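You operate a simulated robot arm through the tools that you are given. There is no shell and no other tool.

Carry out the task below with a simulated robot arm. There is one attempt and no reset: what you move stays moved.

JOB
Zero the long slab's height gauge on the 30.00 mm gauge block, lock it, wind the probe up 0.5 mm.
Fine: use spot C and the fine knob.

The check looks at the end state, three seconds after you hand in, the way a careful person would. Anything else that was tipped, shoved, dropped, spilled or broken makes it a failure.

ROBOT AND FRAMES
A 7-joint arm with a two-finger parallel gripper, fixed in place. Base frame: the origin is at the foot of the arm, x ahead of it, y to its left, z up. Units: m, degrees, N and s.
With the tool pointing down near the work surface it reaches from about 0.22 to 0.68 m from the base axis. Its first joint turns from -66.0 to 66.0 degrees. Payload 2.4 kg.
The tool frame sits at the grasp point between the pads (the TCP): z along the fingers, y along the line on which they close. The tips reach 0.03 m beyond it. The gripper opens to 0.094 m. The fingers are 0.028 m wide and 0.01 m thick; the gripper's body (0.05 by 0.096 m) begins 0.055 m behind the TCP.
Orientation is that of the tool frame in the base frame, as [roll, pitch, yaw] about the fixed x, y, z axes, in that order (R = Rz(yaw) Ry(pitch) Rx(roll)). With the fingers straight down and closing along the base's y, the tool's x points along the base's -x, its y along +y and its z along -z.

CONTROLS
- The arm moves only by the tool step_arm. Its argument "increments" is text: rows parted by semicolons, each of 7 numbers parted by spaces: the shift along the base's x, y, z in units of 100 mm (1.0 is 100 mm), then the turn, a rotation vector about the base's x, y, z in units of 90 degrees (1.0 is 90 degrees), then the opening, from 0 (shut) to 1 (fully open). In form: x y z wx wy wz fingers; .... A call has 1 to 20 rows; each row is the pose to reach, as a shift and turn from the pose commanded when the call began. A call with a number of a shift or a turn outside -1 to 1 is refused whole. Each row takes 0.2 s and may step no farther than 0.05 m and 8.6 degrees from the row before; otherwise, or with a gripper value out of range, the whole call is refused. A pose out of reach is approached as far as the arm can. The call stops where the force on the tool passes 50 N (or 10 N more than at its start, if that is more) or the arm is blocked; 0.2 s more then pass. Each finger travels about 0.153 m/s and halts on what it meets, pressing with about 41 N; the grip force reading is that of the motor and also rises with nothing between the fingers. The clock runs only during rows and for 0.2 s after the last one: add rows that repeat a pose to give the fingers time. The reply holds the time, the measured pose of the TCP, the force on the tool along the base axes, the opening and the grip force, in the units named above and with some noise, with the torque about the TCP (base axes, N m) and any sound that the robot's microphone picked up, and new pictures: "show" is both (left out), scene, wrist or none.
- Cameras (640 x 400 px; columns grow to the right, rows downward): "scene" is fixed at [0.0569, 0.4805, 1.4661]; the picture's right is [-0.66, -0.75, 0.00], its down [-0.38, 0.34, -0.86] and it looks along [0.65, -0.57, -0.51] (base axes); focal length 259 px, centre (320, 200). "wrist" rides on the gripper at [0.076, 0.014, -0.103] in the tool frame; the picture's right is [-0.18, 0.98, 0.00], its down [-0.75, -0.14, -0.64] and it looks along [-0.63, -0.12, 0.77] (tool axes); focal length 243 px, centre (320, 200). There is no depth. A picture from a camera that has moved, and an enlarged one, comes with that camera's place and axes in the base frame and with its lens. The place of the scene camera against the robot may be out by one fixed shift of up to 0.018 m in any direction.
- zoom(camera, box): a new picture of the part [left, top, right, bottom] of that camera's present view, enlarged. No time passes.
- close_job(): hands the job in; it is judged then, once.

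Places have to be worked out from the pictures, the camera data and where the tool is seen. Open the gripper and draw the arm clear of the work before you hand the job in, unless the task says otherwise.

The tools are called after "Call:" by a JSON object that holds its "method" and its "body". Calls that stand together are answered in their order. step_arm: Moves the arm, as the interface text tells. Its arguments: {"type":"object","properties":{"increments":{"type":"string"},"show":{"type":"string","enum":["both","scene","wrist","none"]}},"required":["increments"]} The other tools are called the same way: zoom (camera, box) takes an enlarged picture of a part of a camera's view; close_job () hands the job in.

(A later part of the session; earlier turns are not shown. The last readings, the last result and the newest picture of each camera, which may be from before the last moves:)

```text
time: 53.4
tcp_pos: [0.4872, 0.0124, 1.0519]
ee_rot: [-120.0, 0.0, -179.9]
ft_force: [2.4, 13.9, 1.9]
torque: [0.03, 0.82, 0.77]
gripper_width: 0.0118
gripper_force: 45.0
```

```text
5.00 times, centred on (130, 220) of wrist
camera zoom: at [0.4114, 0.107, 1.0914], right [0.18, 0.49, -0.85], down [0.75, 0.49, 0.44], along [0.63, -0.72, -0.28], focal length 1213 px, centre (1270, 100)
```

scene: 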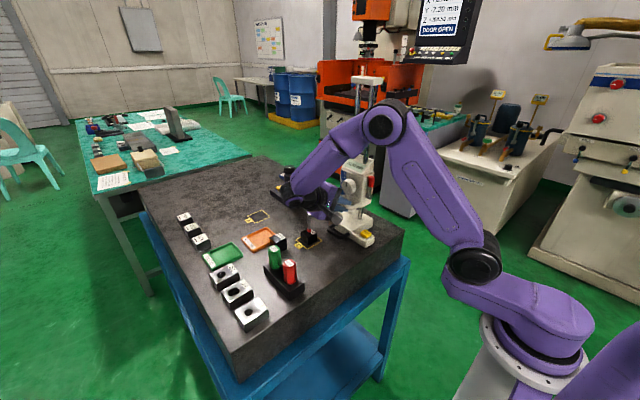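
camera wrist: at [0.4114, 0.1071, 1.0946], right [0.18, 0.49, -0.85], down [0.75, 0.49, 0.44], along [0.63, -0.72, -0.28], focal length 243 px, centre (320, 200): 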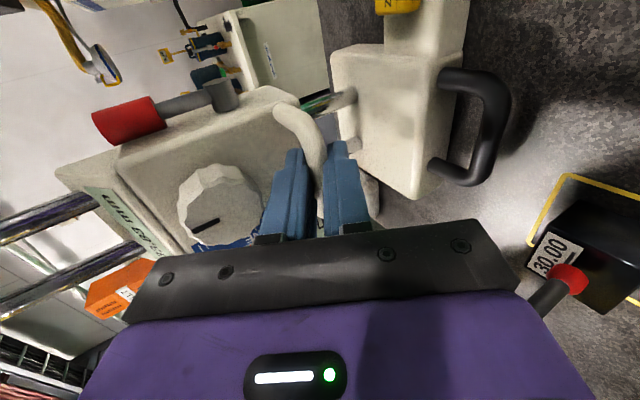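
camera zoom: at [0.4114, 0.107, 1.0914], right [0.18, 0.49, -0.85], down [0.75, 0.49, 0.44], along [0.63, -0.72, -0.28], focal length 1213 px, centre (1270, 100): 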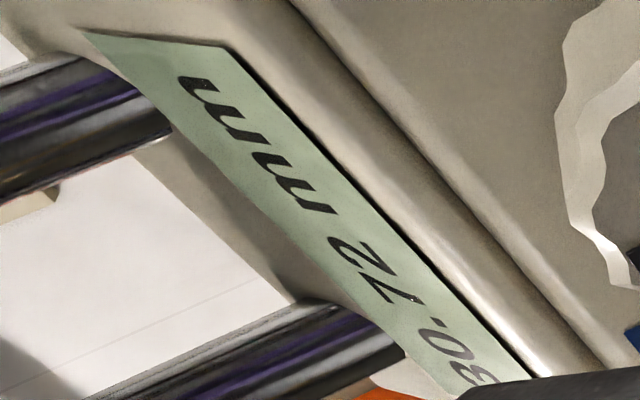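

30.72 mm — precise control. I now release the handle, back out along the tool axis, and check the reading holds.

Call:
{"method": "step_arm", "body": {"increments": "0 0 0 0 0 0 0.1; 0 0 0 0 0 0 0.17; 0 0 0 0 0 0 0.25; 0 0 0 0 0 0 0.25; 0 0.17 0.1 0 0 0 0.25; 0 0.35 0.2 0 0 0 0.25; 0 0.52 0.3 0 0 0 0.25; 0 0.7 0.4 0 0 0 0.25; 0 0.7 0.4 0 0 0 0.25", "show": "both"}}

Call:
{"method": "zoom", "body": {"camera": "wrist", "box": [120, 80, 320, 240]}}

Call:
{"method": "zoom", "body": {"camera": "scene", "box": [330, 130, 400, 210]}}

```text
time: 55.4
tcp_pos: [0.488, 0.0825, 1.0927]
ee_rot: [-119.9, -0.2, 179.9]
ft_force: [-0.9, 0.3, -0.1]
torque: [-0.02, 0.0, 0.01]
gripper_width: 0.0231
gripper_force: 0.1
camera wrist: at [0.4107, 0.1774, 1.1316], right [0.18, 0.49, -0.85], down [0.75, 0.48, 0.44], along [0.63, -0.72, -0.28], focal length 243 px, centre (320, 200)
```

scene: 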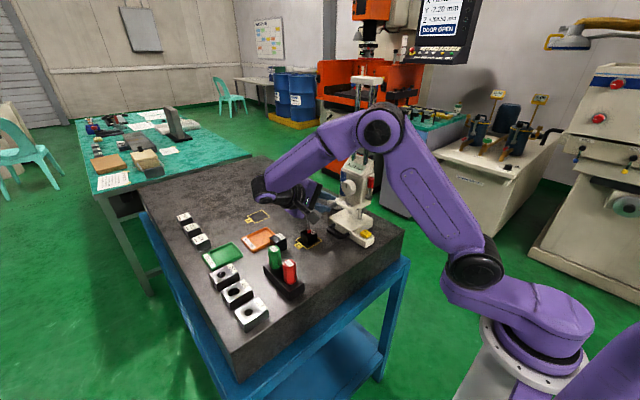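
wrist: 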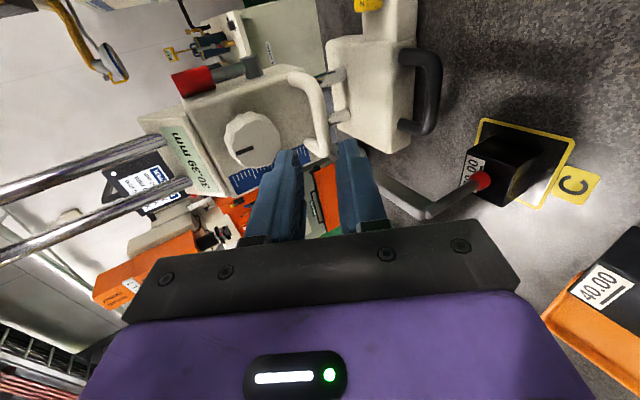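

```text
2.50 times, centred on (220, 160) of wrist
camera zoom: at [0.4107, 0.1774, 1.1316], right [0.18, 0.49, -0.85], down [0.75, 0.48, 0.44], along [0.63, -0.72, -0.28], focal length 606 px, centre (570, 300)
```

zoom: 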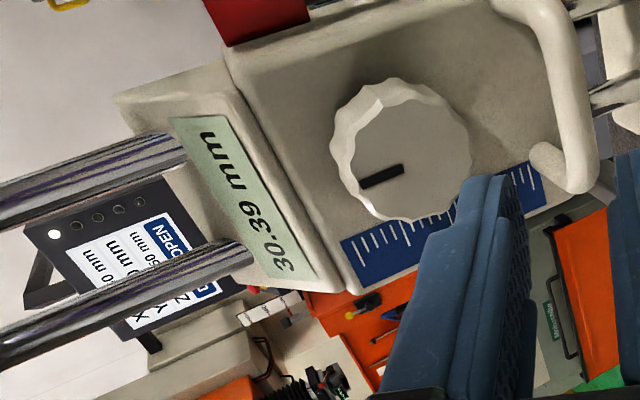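

```text
5.00 times, centred on (365, 170) of scene
camera zoom: at [0.0568, 0.4805, 1.4661], right [-0.66, -0.75, 0.0], down [-0.38, 0.34, -0.86], along [0.65, -0.57, -0.51], focal length 1294 px, centre (95, 350)
```

zoom: 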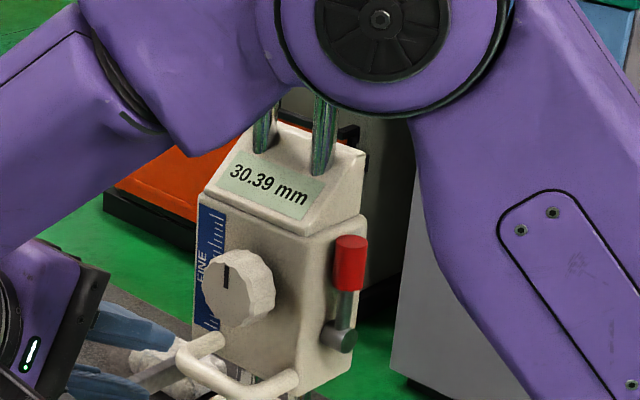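

Display holds at 30.39, i.e. 0.39 mm above the block. Now for the fine knob (face ≈ (0.485, 0.0, 1.102), ~36 mm dia): I back off and spin the tool +90° about its axis so the fingers close along x with the camera on top.

Call:
{"method": "step_arm", "body": {"increments": "0 0.3 0.1 0 0 0 0.4; 0 0.6 0.3 0 0.079 0.046 0.55; 0 0.8 0.4 0 0.158 0.091 0.55; 0 0.9 0.5 0 0.237 0.137 0.55; 0 0.9 0.5 0 0.316 0.182 0.55; 0 0.9 0.5 0 0.395 0.228 0.55; 0 0.9 0.5 0 0.473 0.273 0.55; 0 0.9 0.5 0 0.552 0.319 0.55; 0 0.9 0.5 0 0.631 0.364 0.55; 0 0.9 0.5 0 0.71 0.41 0.55; 0 0.9 0.5 0 0.789 0.456 0.55; 0 0.9 0.5 0 0.866 0.5 0.55; 0 0.9 0.5 0 0.866 0.5 0.55", "show": "both"}}

```text
time: 58.2
tcp_pos: [0.4888, 0.1719, 1.142]
ee_rot: [179.7, -60.1, -89.9]
ft_force: [-0.6, 0.6, -0.6]
torque: [-0.01, -0.03, -0.02]
gripper_width: 0.0515
gripper_force: 0.0
camera wrist: at [0.4731, 0.2214, 1.2599], right [-0.98, 0.09, -0.16], down [0.14, 0.93, -0.33], along [0.12, -0.35, -0.93], focal length 243 px, centre (320, 200)
```

scene: 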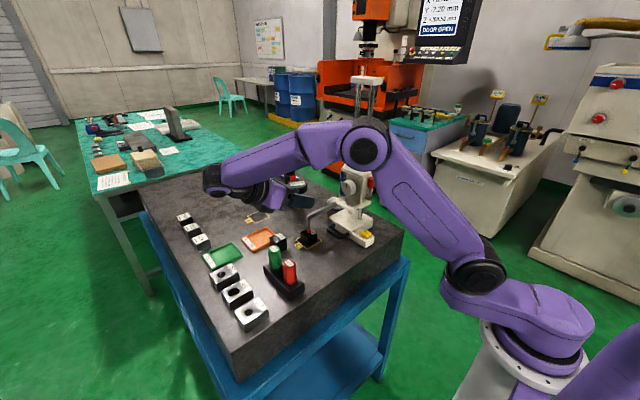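
wrist: 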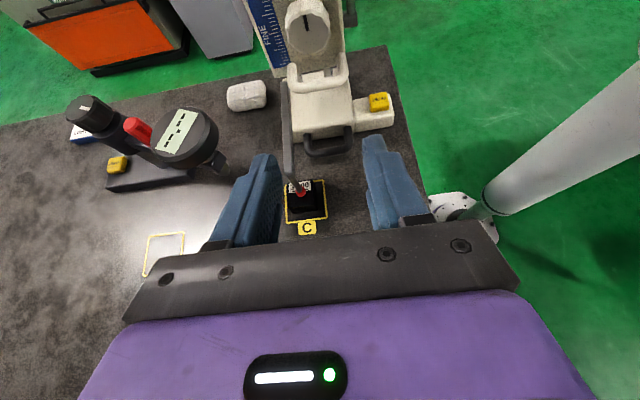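

The orientation is reachable and the view is upright. I zoom on the knob and handle to pin their position more precisely.

Call:
{"method": "zoom", "body": {"camera": "wrist", "box": [240, 0, 380, 100]}}

Call:
{"method": "zoom", "body": {"camera": "wrist", "box": [260, 120, 360, 220]}}

Call:
{"method": "zoom", "body": {"camera": "scene", "box": [320, 140, 400, 240]}}

```text
4.00 times, centred on (310, 50) of wrist
camera zoom: at [0.4731, 0.2214, 1.2599], right [-0.98, 0.09, -0.16], down [0.14, 0.93, -0.33], along [0.12, -0.35, -0.93], focal length 970 px, centre (360, 800)
```

zoom: 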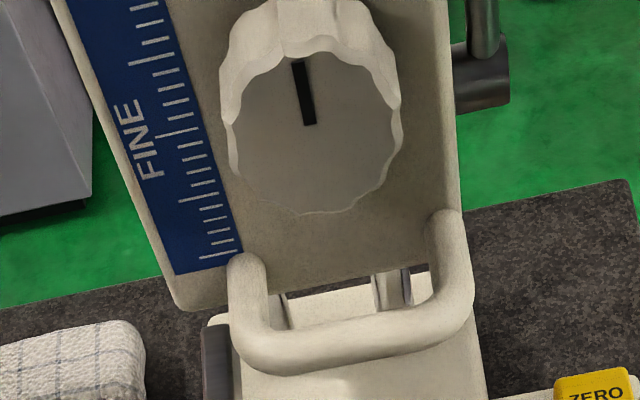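

```text
4.00 times, centred on (310, 170) of wrist
camera zoom: at [0.4731, 0.2214, 1.2599], right [-0.98, 0.09, -0.16], down [0.14, 0.93, -0.33], along [0.12, -0.35, -0.93], focal length 970 px, centre (360, 320)
```

zoom: 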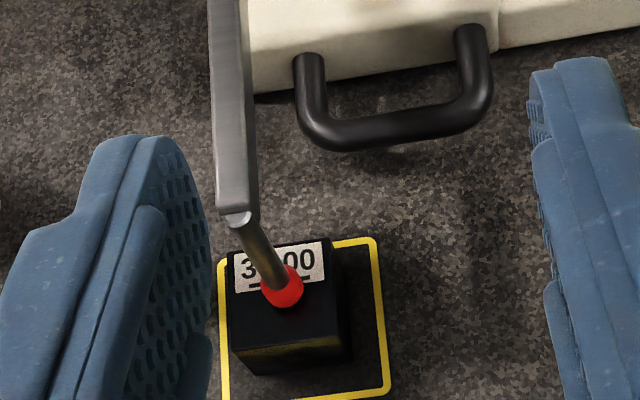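

```text
4.00 times, centred on (360, 190) of scene
camera zoom: at [0.0569, 0.4805, 1.4661], right [-0.66, -0.75, 0.0], down [-0.38, 0.34, -0.86], along [0.65, -0.57, -0.51], focal length 1035 px, centre (160, 240)
```

zoom: 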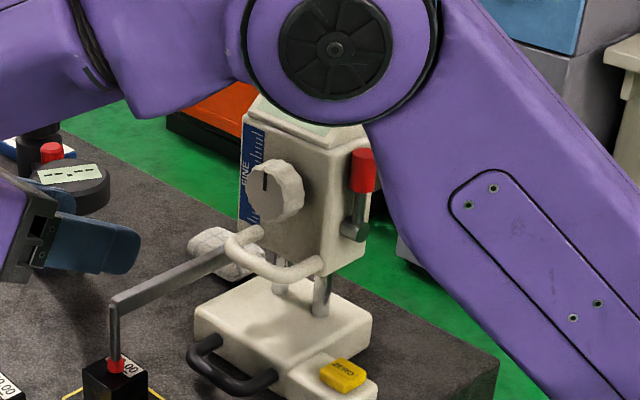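

Knob face centre refines to ≈ (0.489, −0.011, 1.100). I tilt to 15° below horizontal and approach to ~60 mm in front of it with 56 mm opening.

Call:
{"method": "step_arm", "body": {"increments": "0 -0.2 0 -0.04 0 0 0.6; 0 -0.4 -0.05 -0.08 0 0 0.6; 0 -0.6 -0.1 -0.12 0 0 0.6; 0 -0.8 -0.15 -0.166 0 0 0.6; 0 -1.0 -0.19 -0.166 0 0 0.6; 0 -1.0 -0.19 -0.166 0 0 0.6", "show": "both"}}

Call:
{"method": "zoom", "body": {"camera": "wrist", "box": [220, 20, 420, 240]}}

```text
time: 59.6
tcp_pos: [0.488, 0.0705, 1.1219]
ee_rot: [-179.8, -75.0, -90.2]
ft_force: [0.2, 0.7, 0.1]
torque: [-0.03, 0.01, -0.02]
gripper_width: 0.0565
gripper_force: 0.0
camera wrist: at [0.4743, 0.1501, 1.2228], right [-0.98, 0.05, -0.18], down [0.14, 0.81, -0.56], along [0.12, -0.58, -0.81], focal length 243 px, centre (320, 200)
```

scene: 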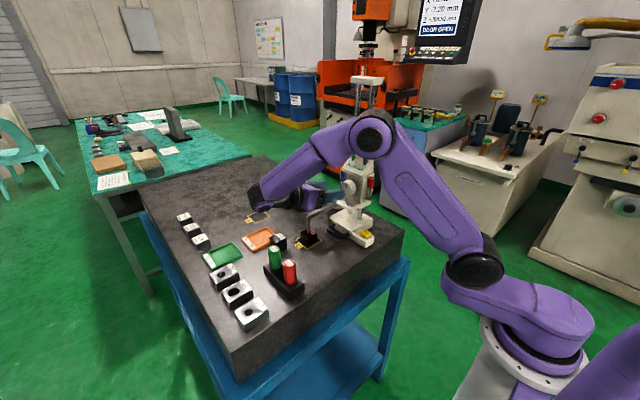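
wrist: 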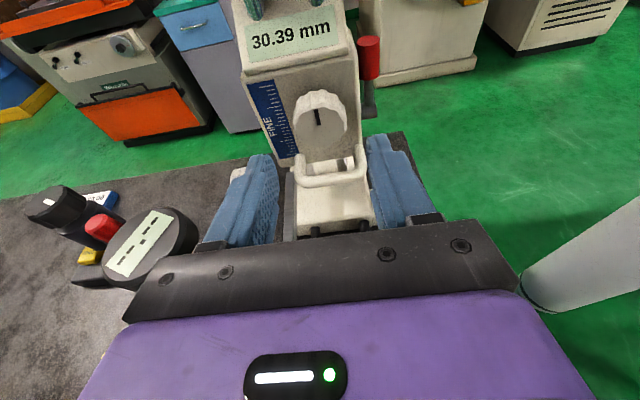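

```text
1.82 times, centred on (320, 130) of wrist
camera zoom: at [0.4743, 0.1501, 1.2228], right [-0.98, 0.05, -0.18], down [0.14, 0.81, -0.56], along [0.12, -0.58, -0.81], focal length 441 px, centre (320, 327)
```

zoom: 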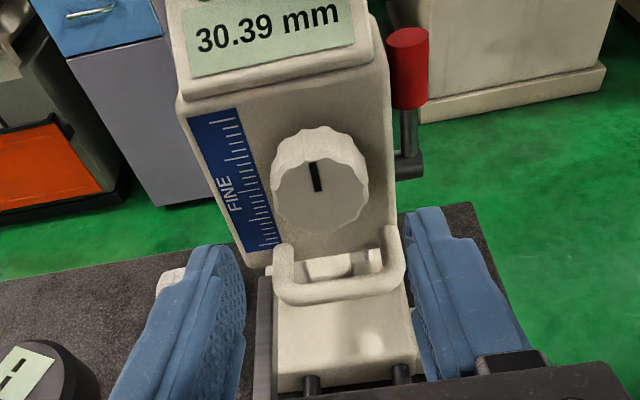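

Perfect view: display, FINE knob and lever are all visible. The knob is centred on the tool (x≈0.4886, z≈1.100, ~41 mm dia). I advance 60 mm along its axis with a wider opening, stopping with the pads around it.

Call:
{"method": "step_arm", "body": {"increments": "0 -0.15 -0.04 0 0 0 0.7; 0 -0.3 -0.075 0 0 0 0.7; 0.005 -0.45 -0.115 0 0 0 0.7; 0.005 -0.55 -0.14 0 0 0 0.7; 0.005 -0.6 -0.15 0 0 0 0.7; 0.005 -0.6 -0.15 0 0 0 0.7", "show": "both"}}

Call:
{"method": "zoom", "body": {"camera": "wrist", "box": [220, 60, 420, 240]}}

```text
time: 61.0
tcp_pos: [0.4874, 0.0114, 1.1078]
ee_rot: [-179.9, -75.0, -90.1]
ft_force: [0.3, 0.3, 0.0]
torque: [0.01, 0.03, 0.03]
gripper_width: 0.0657
gripper_force: 0.1
camera wrist: at [0.4736, 0.0906, 1.2088], right [-0.98, 0.05, -0.18], down [0.14, 0.81, -0.56], along [0.12, -0.58, -0.81], focal length 243 px, centre (320, 200)
```

scene: 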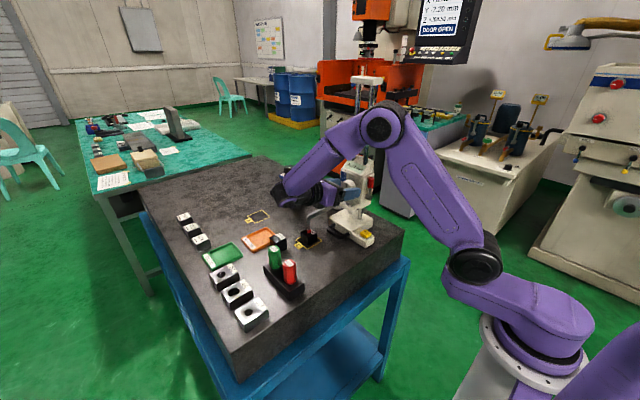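
wrist: 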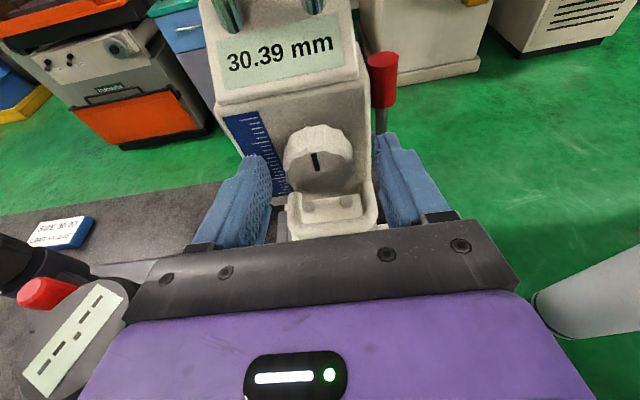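

```text
2.22 times, centred on (320, 150) of wrist
camera zoom: at [0.4736, 0.0906, 1.2088], right [-0.98, 0.05, -0.18], down [0.14, 0.81, -0.56], along [0.12, -0.58, -0.81], focal length 539 px, centre (320, 311)
```

zoom: 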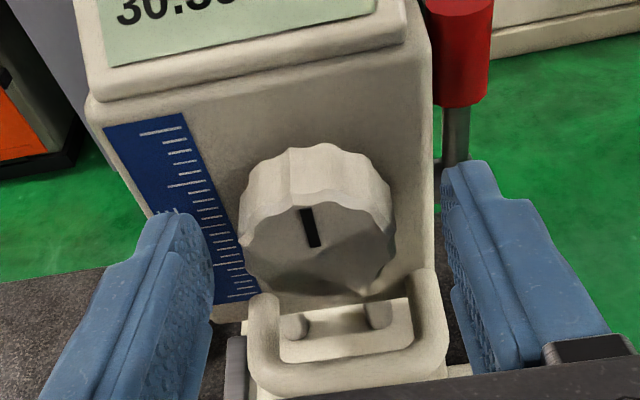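

Pads are around the knob with ~5 mm to the carriage face. I close slowly on the knob.

Call:
{"method": "step_arm", "body": {"increments": "0.005 0 0 0 0 0 0.6; 0.01 0 0 0 0 0 0.52; 0.01 0 0 0 0 0 0.47; 0.01 0 0 0 0 0 0.44; 0.01 0 0 0 0 0 0.41; 0.01 0 0 0 0 0 0.38; 0.01 0 0 0 0 0 0.36", "show": "both"}}

Call:
{"method": "zoom", "body": {"camera": "wrist", "box": [200, 0, 420, 240]}}

```text
time: 62.6
tcp_pos: [0.4897, 0.0108, 1.1074]
ee_rot: [-179.9, -75.0, -90.0]
ft_force: [1.3, 0.0, -0.1]
torque: [-0.01, -0.04, 0.05]
gripper_width: 0.04
gripper_force: 45.3
camera wrist: at [0.4746, 0.0904, 1.2081], right [-0.98, 0.05, -0.18], down [0.14, 0.81, -0.56], along [0.12, -0.58, -0.81], focal length 243 px, centre (320, 200)
```

scene: 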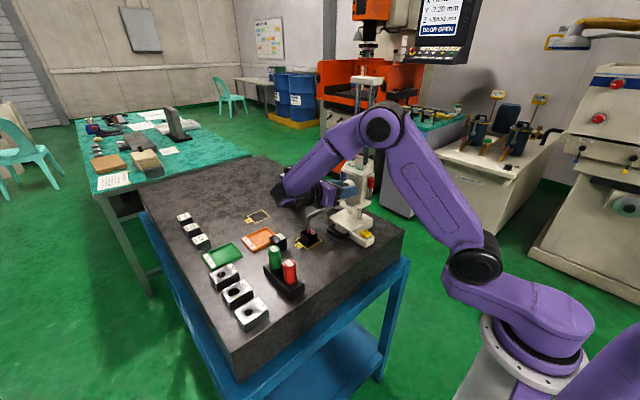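
wrist: 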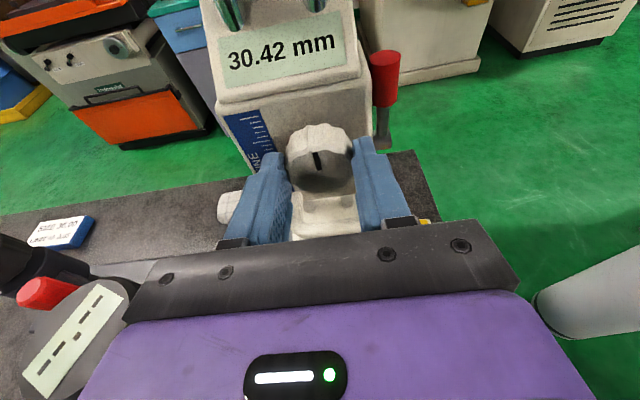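

```text
1.67 times, centred on (310, 120) of wrist
camera zoom: at [0.4746, 0.0904, 1.2081], right [-0.98, 0.05, -0.18], down [0.14, 0.81, -0.56], along [0.12, -0.58, -0.81], focal length 404 px, centre (337, 333)
```

zoom: 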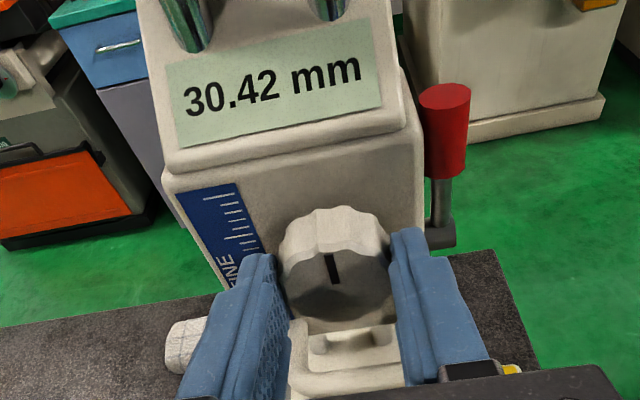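

Knob gripped at 40 mm; display 30.42. I test the direction with a 10° clockwise turn (about −y) around the knob axis.

Call:
{"method": "step_arm", "body": {"increments": "-0.006 0 0 0 -0.0556 0 0.36; -0.011 0 -0.001 0 -0.111 0 0.36; -0.011 0 -0.001 0 -0.111 0 0.36", "show": "wrist"}}

Call:
{"method": "zoom", "body": {"camera": "wrist", "box": [200, 0, 420, 240]}}

```text
time: 63.4
tcp_pos: [0.4868, 0.0117, 1.1068]
ee_rot: [-145.4, -72.0, -123.2]
ft_force: [3.3, -4.5, -0.1]
torque: [0.09, -0.05, -0.05]
gripper_width: 0.0399
gripper_force: 45.0
camera wrist: at [0.456, 0.0904, 1.204], right [-0.94, 0.05, -0.35], down [0.24, 0.81, -0.53], along [0.26, -0.58, -0.77], focal length 243 px, centre (320, 200)
```

wrist: 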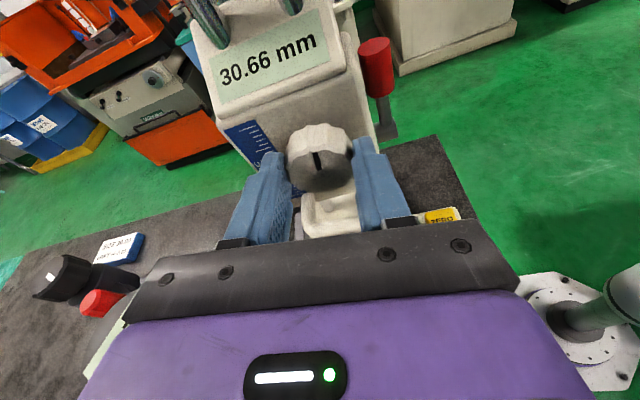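

```text
1.67 times, centred on (310, 120) of wrist
camera zoom: at [0.456, 0.0904, 1.204], right [-0.94, 0.05, -0.35], down [0.24, 0.81, -0.53], along [0.26, -0.58, -0.77], focal length 404 px, centre (337, 333)
```

zoom: 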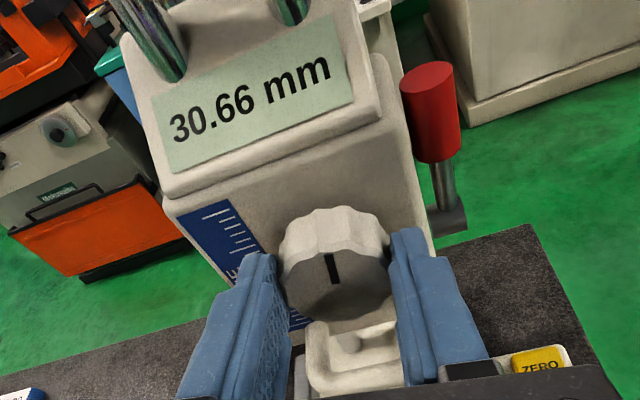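

10° clockwise raised the reading to 30.66. Now I go back the other way by 10° to see whether it returns to 30.42 (checking for true knob action versus dragging).

Call:
{"method": "step_arm", "body": {"increments": "0.006 0 0 0 0.0556 0 0.36; 0.011 0 0.001 0 0.111 0 0.36; 0.011 0 0.001 0 0.111 0 0.36", "show": "none"}}

Call:
{"method": "zoom", "body": {"camera": "wrist", "box": [200, 0, 420, 240]}}

```text
time: 64.2
tcp_pos: [0.4899, 0.0114, 1.1085]
ee_rot: [179.7, -75.0, -89.6]
ft_force: [2.5, -0.1, -1.1]
torque: [0.09, 0.0, 0.23]
gripper_width: 0.0399
gripper_force: 45.0
```

```text
1.67 times, centred on (310, 120) of wrist
camera zoom: at [0.4745, 0.0904, 1.2086], right [-0.98, 0.05, -0.18], down [0.14, 0.82, -0.56], along [0.12, -0.58, -0.81], focal length 404 px, centre (337, 333)
```

zoom: 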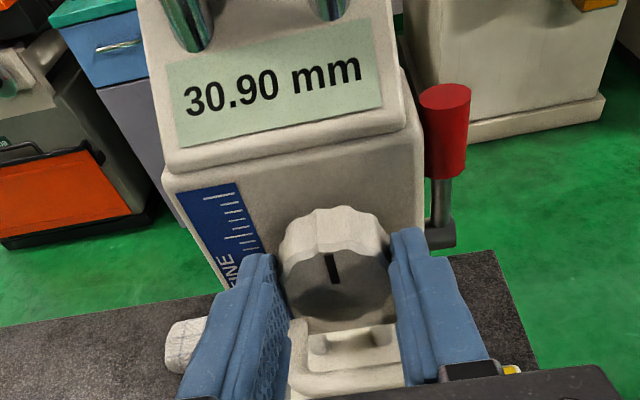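

Reading rose further to 30.90 on the way back, so while unlocked the gripper mainly drags the low-friction carriage rather than the knob feeding it. So I'll use the held knob to lower the carriage gently onto the block, zero, then lock and use the knob for the 0.5 mm. First −0.6 mm.

Call:
{"method": "step_arm", "body": {"increments": "0 0 -0.003 0 0 0 0.36; 0 0 -0.006 0 0 0 0.36; 0 0 -0.006 0 0 0 0.36", "show": "none"}}

Call:
{"method": "zoom", "body": {"camera": "wrist", "box": [200, 0, 420, 240]}}

```text
time: 65.0
tcp_pos: [0.4893, 0.0115, 1.1068]
ee_rot: [-179.9, -75.1, -90.0]
ft_force: [-1.5, 6.1, 1.6]
torque: [0.05, -0.04, -0.13]
gripper_width: 0.0399
gripper_force: 45.2
```

```text
1.67 times, centred on (310, 120) of wrist
camera zoom: at [0.4744, 0.0905, 1.2077], right [-0.98, 0.05, -0.18], down [0.14, 0.81, -0.56], along [0.12, -0.58, -0.81], focal length 404 px, centre (337, 333)
```

zoom: 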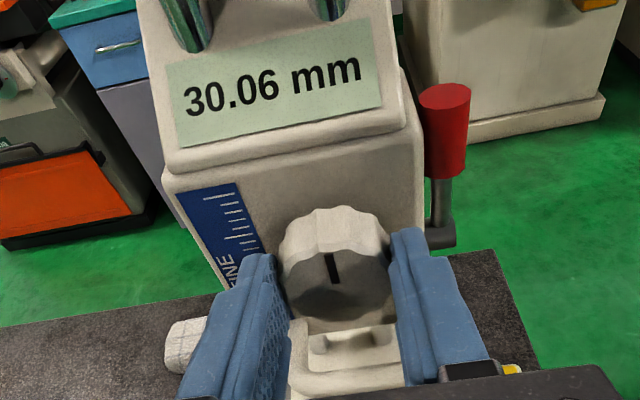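

30.06 now. Another −0.15 mm to seat the probe on the block.

Call:
{"method": "step_arm", "body": {"increments": "0 0 -0.001 0 0 0 0.36; 0 0 -0.0015 0 0 0 0.36; 0 0 -0.0015 0 0 0 0.36", "show": "none"}}

Call:
{"method": "zoom", "body": {"camera": "wrist", "box": [200, 0, 420, 240]}}

```text
time: 65.8
tcp_pos: [0.4894, 0.0108, 1.1073]
ee_rot: [-180.0, -75.2, -90.0]
ft_force: [-4.9, 10.1, 2.4]
torque: [-0.13, 0.01, -0.17]
gripper_width: 0.04
gripper_force: 45.4
```

```text
1.67 times, centred on (310, 120) of wrist
camera zoom: at [0.4745, 0.0905, 1.2076], right [-0.98, 0.05, -0.18], down [0.14, 0.81, -0.56], along [0.12, -0.58, -0.81], focal length 404 px, centre (337, 333)
```

zoom: 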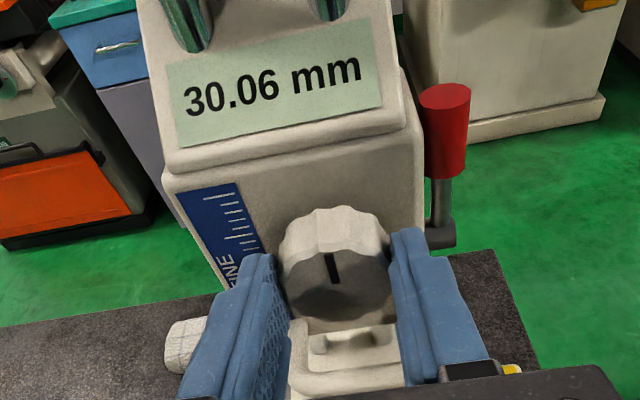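

Still 30.06 with the upward force rising — it looks seated (gauge simply has a 0.06 offset). I verify with another −0.3 mm: the reading should not change while force grows.

Call:
{"method": "step_arm", "body": {"increments": "0 0 -0.0015 0 0 0 0.36; 0 0 -0.003 0 0 0 0.36; 0 0 -0.003 0 0 0 0.36", "show": "none"}}

Call:
{"method": "zoom", "body": {"camera": "wrist", "box": [200, 0, 420, 240]}}

Call:
{"method": "zoom", "body": {"camera": "scene", "box": [290, 190, 370, 260]}}

```text
time: 66.6
tcp_pos: [0.4895, 0.0119, 1.1083]
ee_rot: [-179.8, -75.1, -90.1]
ft_force: [-2.5, 10.6, 1.3]
torque: [-0.16, 0.0, -0.15]
gripper_width: 0.0399
gripper_force: 45.0
```

```text
1.67 times, centred on (310, 120) of wrist
camera zoom: at [0.4744, 0.0904, 1.2077], right [-0.98, 0.05, -0.18], down [0.14, 0.82, -0.56], along [0.12, -0.58, -0.81], focal length 404 px, centre (337, 333)
```

zoom: 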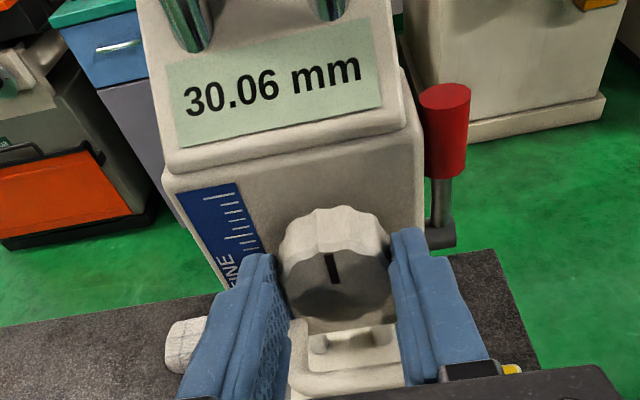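

```text
5.71 times, centred on (330, 225) of scene
camera zoom: at [0.0567, 0.4808, 1.466], right [-0.66, -0.75, 0.0], down [-0.38, 0.34, -0.86], along [0.65, -0.57, -0.51], focal length 1479 px, centre (263, 57)
```

zoom: 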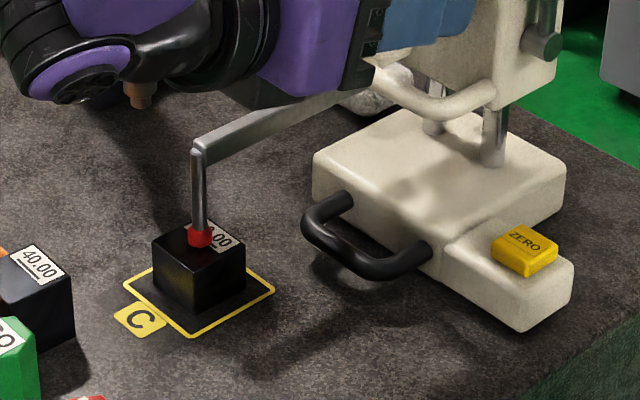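

Reading constant at 30.06, though the force isn't clearly growing. One more −0.5 mm to be certain it is the block that stops it.

Call:
{"method": "step_arm", "body": {"increments": "0 0 -0.002 0 0 0 0.36; 0 0 -0.005 0 0 0 0.36; 0 0 -0.005 0 0 0 0.36", "show": "none"}}

Call:
{"method": "zoom", "body": {"camera": "wrist", "box": [200, 0, 420, 240]}}

```text
time: 67.4
tcp_pos: [0.4882, 0.0121, 1.1073]
ee_rot: [-179.3, -75.1, -90.5]
ft_force: [0.4, 10.6, 11.8]
torque: [0.49, -0.01, -0.04]
gripper_width: 0.0399
gripper_force: 44.8
```

```text
1.67 times, centred on (310, 120) of wrist
camera zoom: at [0.4742, 0.0905, 1.2073], right [-0.98, 0.05, -0.18], down [0.14, 0.81, -0.56], along [0.12, -0.58, -0.81], focal length 404 px, centre (337, 333)
```

zoom: 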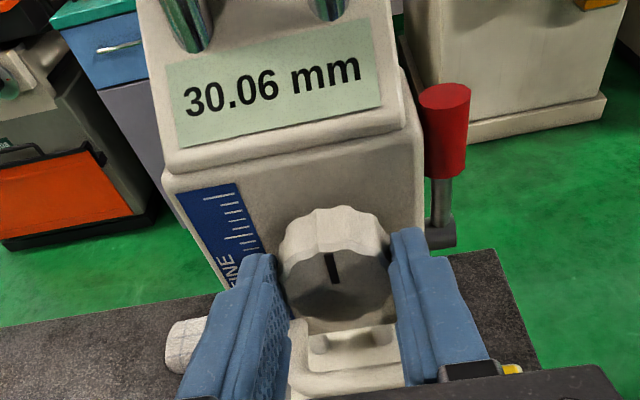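

Force is now ~12 N upward and the reading is unchanged at 30.06: the probe is firmly on the block. I open the fingers (downward bias keeps it seated) and back straight out.

Call:
{"method": "step_arm", "body": {"increments": "0 0 0 0 0 0 0.42; 0 0 0 0 0 0 0.5; 0 0 0 0 0 0 0.6; 0 0 0 0 0 0 0.7; 0 0 0 0 0 0 0.7; 0 0.2 0.05 0 0 0 0.7; 0 0.4 0.1 0 0 0 0.7; 0 0.6 0.15 0 0 0 0.7; 0 0.6 0.15 0 0 0 0.7", "show": "both"}}

Call:
{"method": "zoom", "body": {"camera": "wrist", "box": [220, 0, 420, 180]}}

```text
time: 69.4
tcp_pos: [0.4884, 0.0702, 1.1211]
ee_rot: [-179.9, -75.0, -90.0]
ft_force: [0.5, 0.0, 0.4]
torque: [-0.02, -0.01, 0.0]
gripper_width: 0.0656
gripper_force: 0.0
camera wrist: at [0.4738, 0.1499, 1.222], right [-0.98, 0.05, -0.18], down [0.14, 0.81, -0.56], along [0.12, -0.58, -0.81], focal length 243 px, centre (320, 200)
```

scene: 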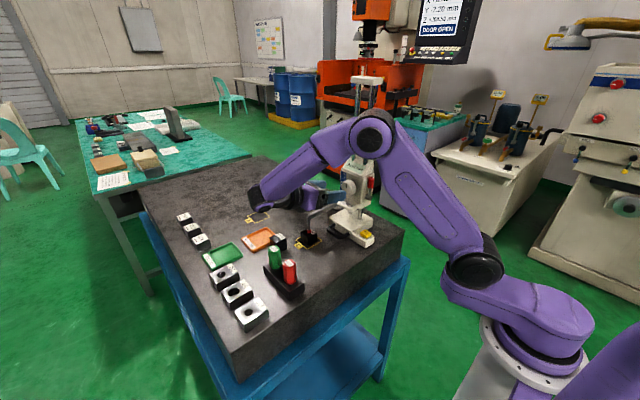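
wrist: 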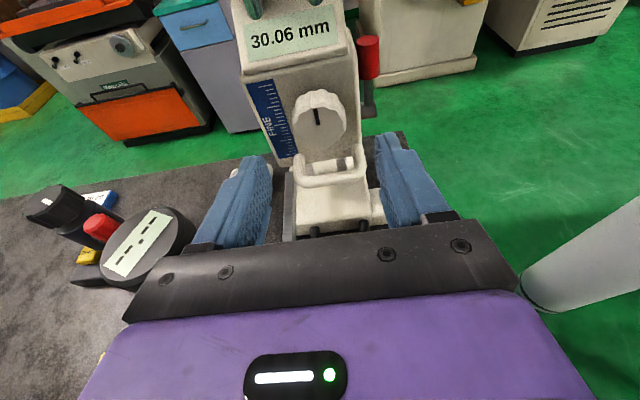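

```text
2.22 times, centred on (320, 90) of wrist
camera zoom: at [0.4738, 0.1499, 1.222], right [-0.98, 0.05, -0.18], down [0.14, 0.81, -0.56], along [0.12, -0.58, -0.81], focal length 539 px, centre (320, 444)
```

zoom: 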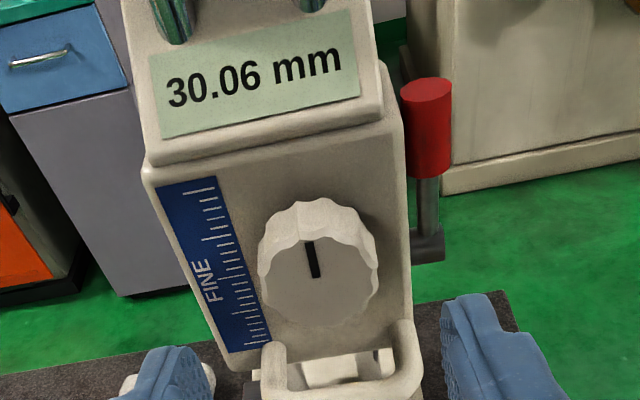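

Display stays at 30.06 with the probe resting on the block. Next the ZERO button (≈ (0.409, −0.016, 0.986)): I move −x, tilt to 45° down with fingers closed, and look for it.

Call:
{"method": "step_arm", "body": {"increments": "0 0.1 0.1 0 0 0 0.5; -0.2 0.2 0.2 0.08 0 0 0.3; -0.4 0.2 0.2 0.16 0 0 0.1; -0.6 0.2 0.2 0.25 0 0 0; -0.8 0.2 0.2 0.333 0 0 0; -0.8 0.2 0.2 0.333 0 0 0", "show": "both"}}

Call:
{"method": "zoom", "body": {"camera": "wrist", "box": [240, 40, 420, 220]}}

```text
time: 70.8
tcp_pos: [0.4073, 0.0931, 1.142]
ee_rot: [180.0, -45.0, -90.0]
ft_force: [-0.5, -0.6, 0.1]
torque: [-0.01, 0.0, -0.01]
gripper_width: 0.0001
gripper_force: 33.2
camera wrist: at [0.3928, 0.1105, 1.2681], right [-0.98, 0.13, -0.13], down [0.14, 0.99, -0.08], along [0.12, -0.1, -0.99], focal length 243 px, centre (320, 200)
```

scene: 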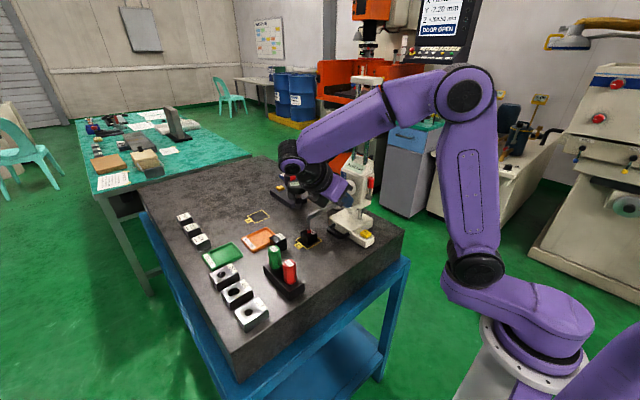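
wrist: 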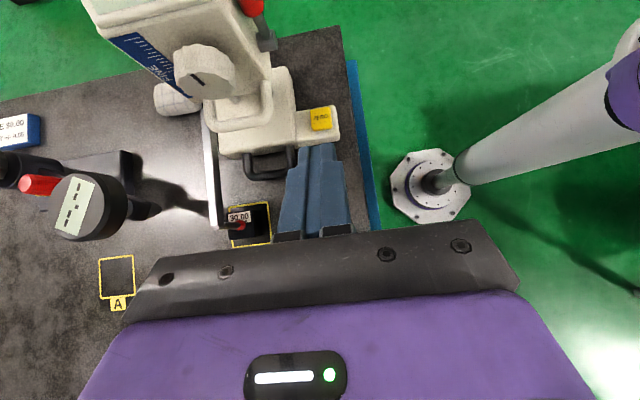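

```text
2.22 times, centred on (330, 130) of wrist
camera zoom: at [0.3928, 0.1105, 1.2681], right [-0.98, 0.13, -0.13], down [0.14, 0.99, -0.08], along [0.12, -0.1, -0.99], focal length 539 px, centre (298, 356)
```

zoom: 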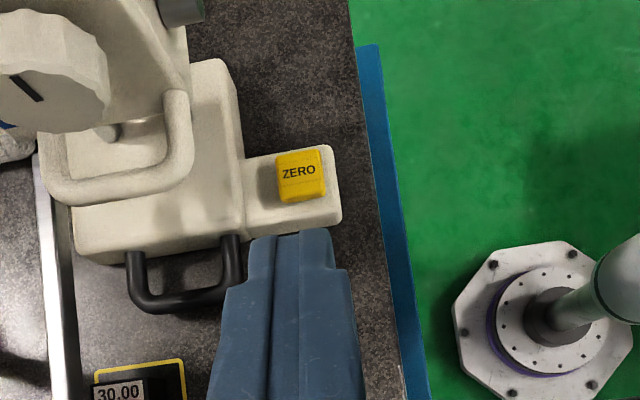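

Button centre computes to (0.4115, −0.0156). I move along the tool axis to hover ~20 mm over it.

Call:
{"method": "step_arm", "body": {"increments": "0.03 -0.3 -0.28 0 0 0 0; 0.035 -0.6 -0.57 0 0 0 0; 0.035 -0.85 -0.82 0 0 0 0; 0.035 -0.974 -0.95 0 0 0 0; 0.035 -0.974 -0.95 0 0 0 0", "show": "both"}}

Call:
{"method": "zoom", "body": {"camera": "wrist", "box": [240, 80, 420, 240]}}

Call:
{"method": "zoom", "body": {"camera": "scene", "box": [320, 190, 400, 260]}}

```text
time: 72.0
tcp_pos: [0.4116, -0.0066, 1.0472]
ee_rot: [-179.9, -45.0, -90.1]
ft_force: [0.4, 0.1, -0.1]
torque: [-0.02, 0.0, 0.0]
gripper_width: 0.0
gripper_force: 33.0
camera wrist: at [0.3964, 0.0119, 1.1737], right [-0.98, 0.13, -0.13], down [0.14, 0.99, -0.08], along [0.12, -0.1, -0.99], focal length 243 px, centre (320, 200)
```

scene: 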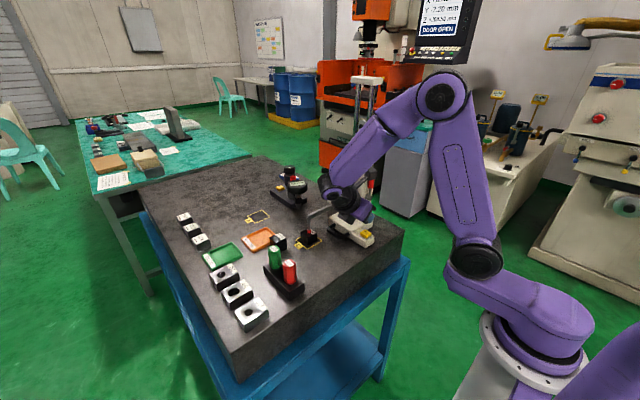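
wrist: 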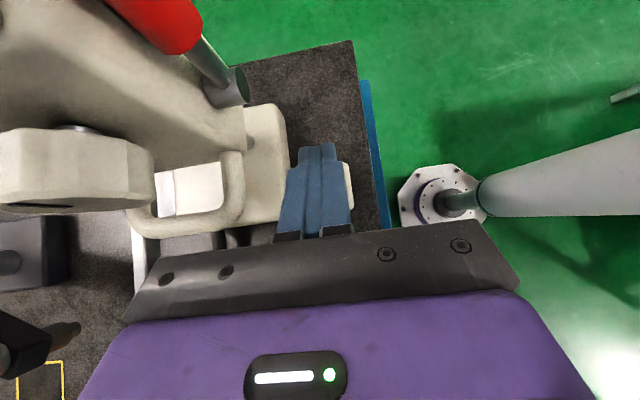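

```text
2.50 times, centred on (330, 160) of wrist
camera zoom: at [0.3964, 0.0119, 1.1737], right [-0.98, 0.13, -0.13], down [0.14, 0.99, -0.08], along [0.12, -0.1, -0.99], focal length 606 px, centre (295, 300)
```

zoom: 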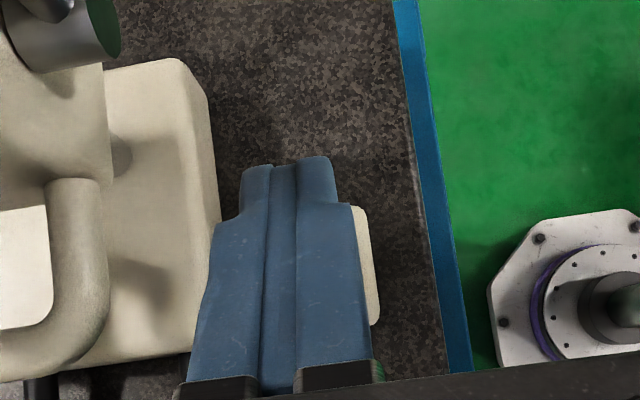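

```text
5.71 times, centred on (360, 225) of scene
camera zoom: at [0.0569, 0.4805, 1.4661], right [-0.66, -0.75, 0.0], down [-0.38, 0.34, -0.86], along [0.65, -0.57, -0.51], focal length 1479 px, centre (91, 57)
```

zoom: 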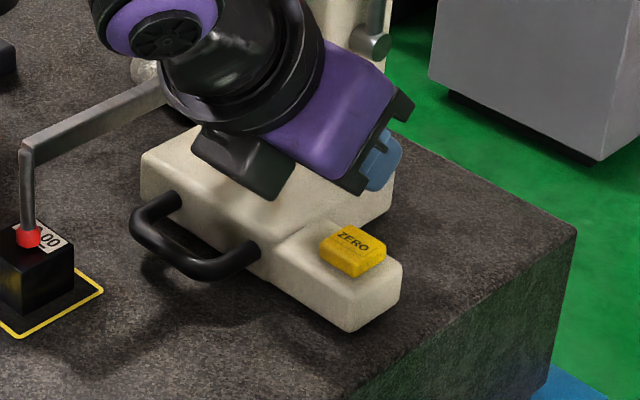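

Fingertips are above the button. I lower in small steps until contact force shows.

Call:
{"method": "step_arm", "body": {"increments": "0 0.02 -0.12 0 0 0 0; 0 0.02 -0.22 0 0 0 0; 0 0.02 -0.25 0 0 0 0; 0 0.02 -0.27 0 0 0 0; 0 0.02 -0.28 0 0 0 0", "show": "scene"}}

Call:
{"method": "zoom", "body": {"camera": "scene", "box": [320, 130, 420, 260]}}

```text
time: 73.2
tcp_pos: [0.4119, -0.0055, 1.0191]
ee_rot: [-179.9, -45.1, -90.0]
ft_force: [0.6, 0.2, 0.1]
torque: [-0.03, 0.01, 0.0]
gripper_width: 0.0
gripper_force: 33.2
```

scene: 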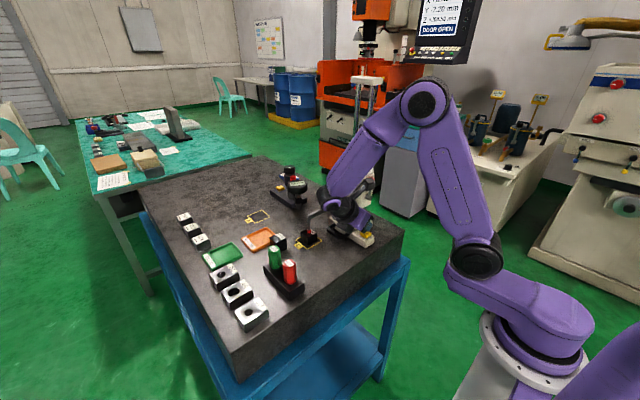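

```text
3.08 times, centred on (370, 195) of scene
camera zoom: at [0.0569, 0.4805, 1.4661], right [-0.66, -0.75, 0.0], down [-0.38, 0.34, -0.86], along [0.65, -0.57, -0.51], focal length 796 px, centre (166, 215)
```

zoom: 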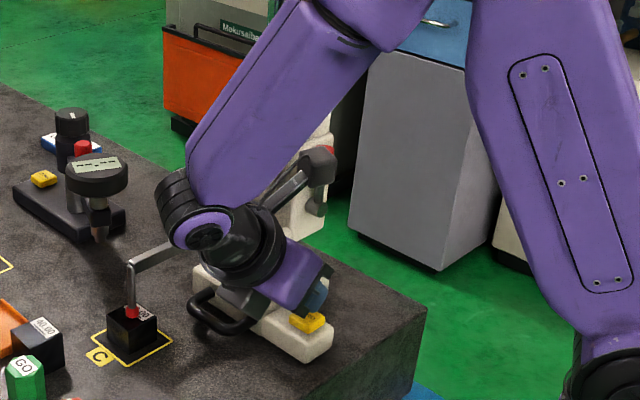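

No contact yet (edge ≈0.988). I continue down in 1.5 mm steps.

Call:
{"method": "step_arm", "body": {"increments": "0 0 -0.015 0 0 0 0; 0 0 -0.03 0 0 0 0; 0 0 -0.045 0 0 0 0", "show": "none"}}

```text
time: 74.0
tcp_pos: [0.4125, -0.0049, 1.0142]
ee_rot: [-180.0, -45.0, -90.0]
ft_force: [-1.0, 0.4, 0.0]
torque: [-0.01, 0.01, 0.0]
gripper_width: 0.0
gripper_force: 32.6
```

Still free at edge z≈0.983. Continue 1.5 mm steps.

Call:
{"method": "step_arm", "body": {"increments": "0 0 -0.015 0 0 0 0; 0 0 -0.03 0 0 0 0", "show": "wrist"}}

Call:
{"method": "zoom", "body": {"camera": "scene", "box": [360, 215, 400, 255]}}

```text
time: 74.6
tcp_pos: [0.4118, -0.0047, 1.0119]
ee_rot: [-180.0, -45.0, -89.9]
ft_force: [0.7, -0.5, 1.1]
torque: [-0.04, -0.02, 0.01]
gripper_width: 0.0
gripper_force: 32.8
camera wrist: at [0.3978, 0.0133, 1.1381], right [-0.98, 0.13, -0.13], down [0.14, 0.99, -0.08], along [0.12, -0.1, -0.99], focal length 243 px, centre (320, 200)
```

wrist: 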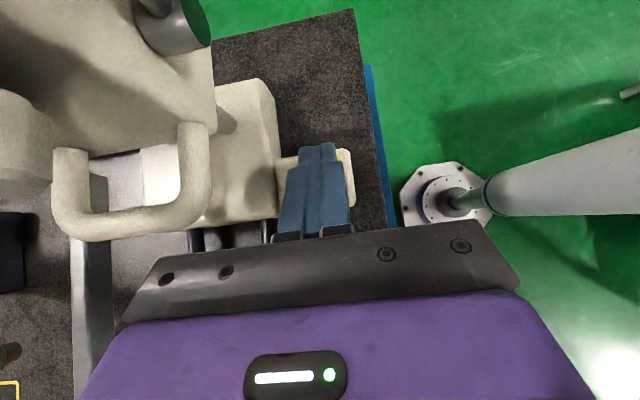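

```text
10.00 times, centred on (380, 235) of scene
camera zoom: at [0.0568, 0.4805, 1.4661], right [-0.66, -0.75, 0.0], down [-0.38, 0.34, -0.86], along [0.65, -0.57, -0.51], focal length 2588 px, centre (-280, -150)
```

zoom: 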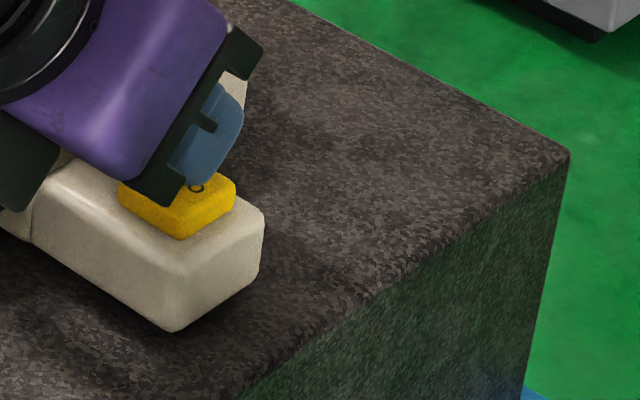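

The fingertip appears right at the button top. I continue with 1 mm steps.

Call:
{"method": "step_arm", "body": {"increments": "0 0 -0.01 0 0 0 0; 0 0 -0.02 0 0 0 0; 0 0 -0.03 0 0 0 0", "show": "none"}}

Call:
{"method": "zoom", "body": {"camera": "scene", "box": [360, 215, 400, 255]}}

```text
time: 75.4
tcp_pos: [0.4118, -0.0043, 1.0086]
ee_rot: [-179.9, -45.1, -90.0]
ft_force: [0.7, -1.1, 2.7]
torque: [-0.04, -0.02, -0.02]
gripper_width: 0.0
gripper_force: 32.9
heard: click
```

```text
10.00 times, centred on (380, 235) of scene
camera zoom: at [0.0568, 0.4804, 1.4661], right [-0.66, -0.75, 0.0], down [-0.38, 0.34, -0.86], along [0.65, -0.57, -0.51], focal length 2588 px, centre (-280, -150)
```

zoom: 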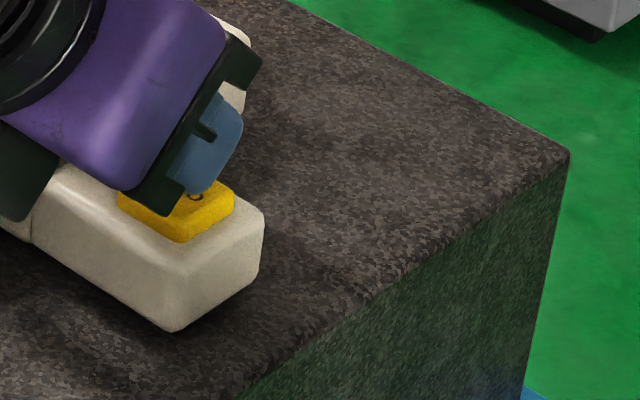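

A click at 2.7 N: ZERO was pressed. I lift off and back away to read the display.

Call:
{"method": "step_arm", "body": {"increments": "0 0 0.05 0 0 0 0; 0 0 0.2 0 0 0 0; 0 0.2 0.4 0 0 0 0; 0 0.5 0.7 0 0 0 0; 0 0.8 1.0 0 0 0 0; 0 1.0 1.0 -0.08 0 0 0; 0 1.0 1.0 -0.16 0 0 0; 0 1.0 1.0 -0.25 0 0 0; 0 1.0 1.0 -0.33 0 0 0; 0 1.0 1.0 -0.33 0 0 0", "show": "both"}}

Call:
{"method": "zoom", "body": {"camera": "wrist", "box": [120, 0, 340, 160]}}

```text
time: 77.6
tcp_pos: [0.4125, 0.0964, 1.1092]
ee_rot: [-179.8, -74.9, -90.2]
ft_force: [0.7, 1.1, -0.4]
torque: [0.0, 0.0, 0.03]
gripper_width: 0.0
gripper_force: 32.6
camera wrist: at [0.3978, 0.1743, 1.2091], right [-0.98, 0.05, -0.18], down [0.14, 0.82, -0.56], along [0.12, -0.58, -0.81], focal length 243 px, centre (320, 200)
```

scene: 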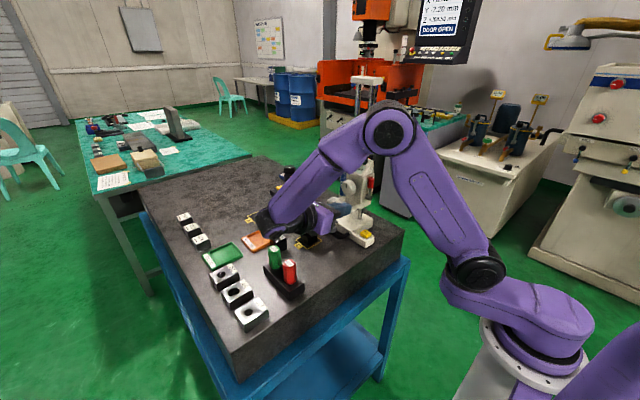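
wrist: 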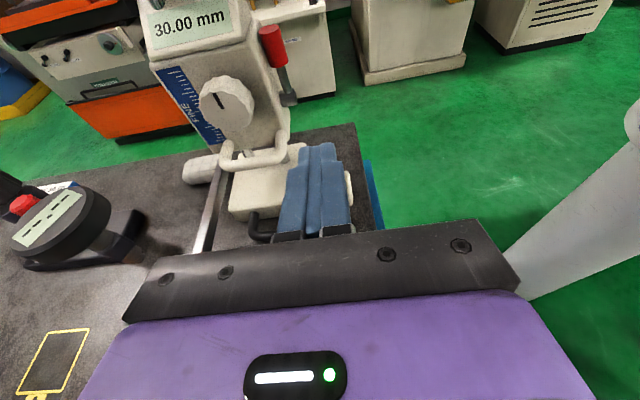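

```text
2.50 times, centred on (230, 80) of wrist
camera zoom: at [0.3978, 0.1743, 1.2091], right [-0.98, 0.05, -0.18], down [0.14, 0.82, -0.56], along [0.12, -0.58, -0.81], focal length 606 px, centre (545, 500)
```

zoom: 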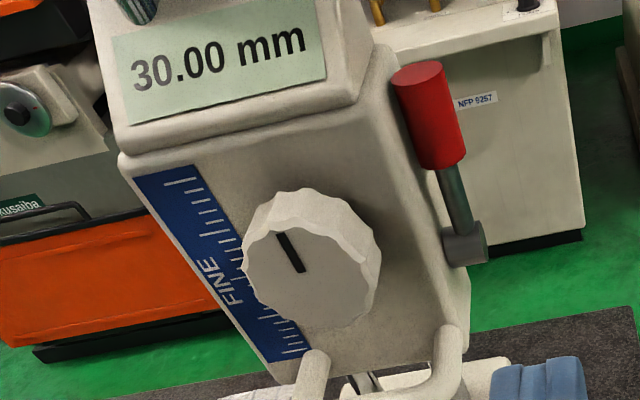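

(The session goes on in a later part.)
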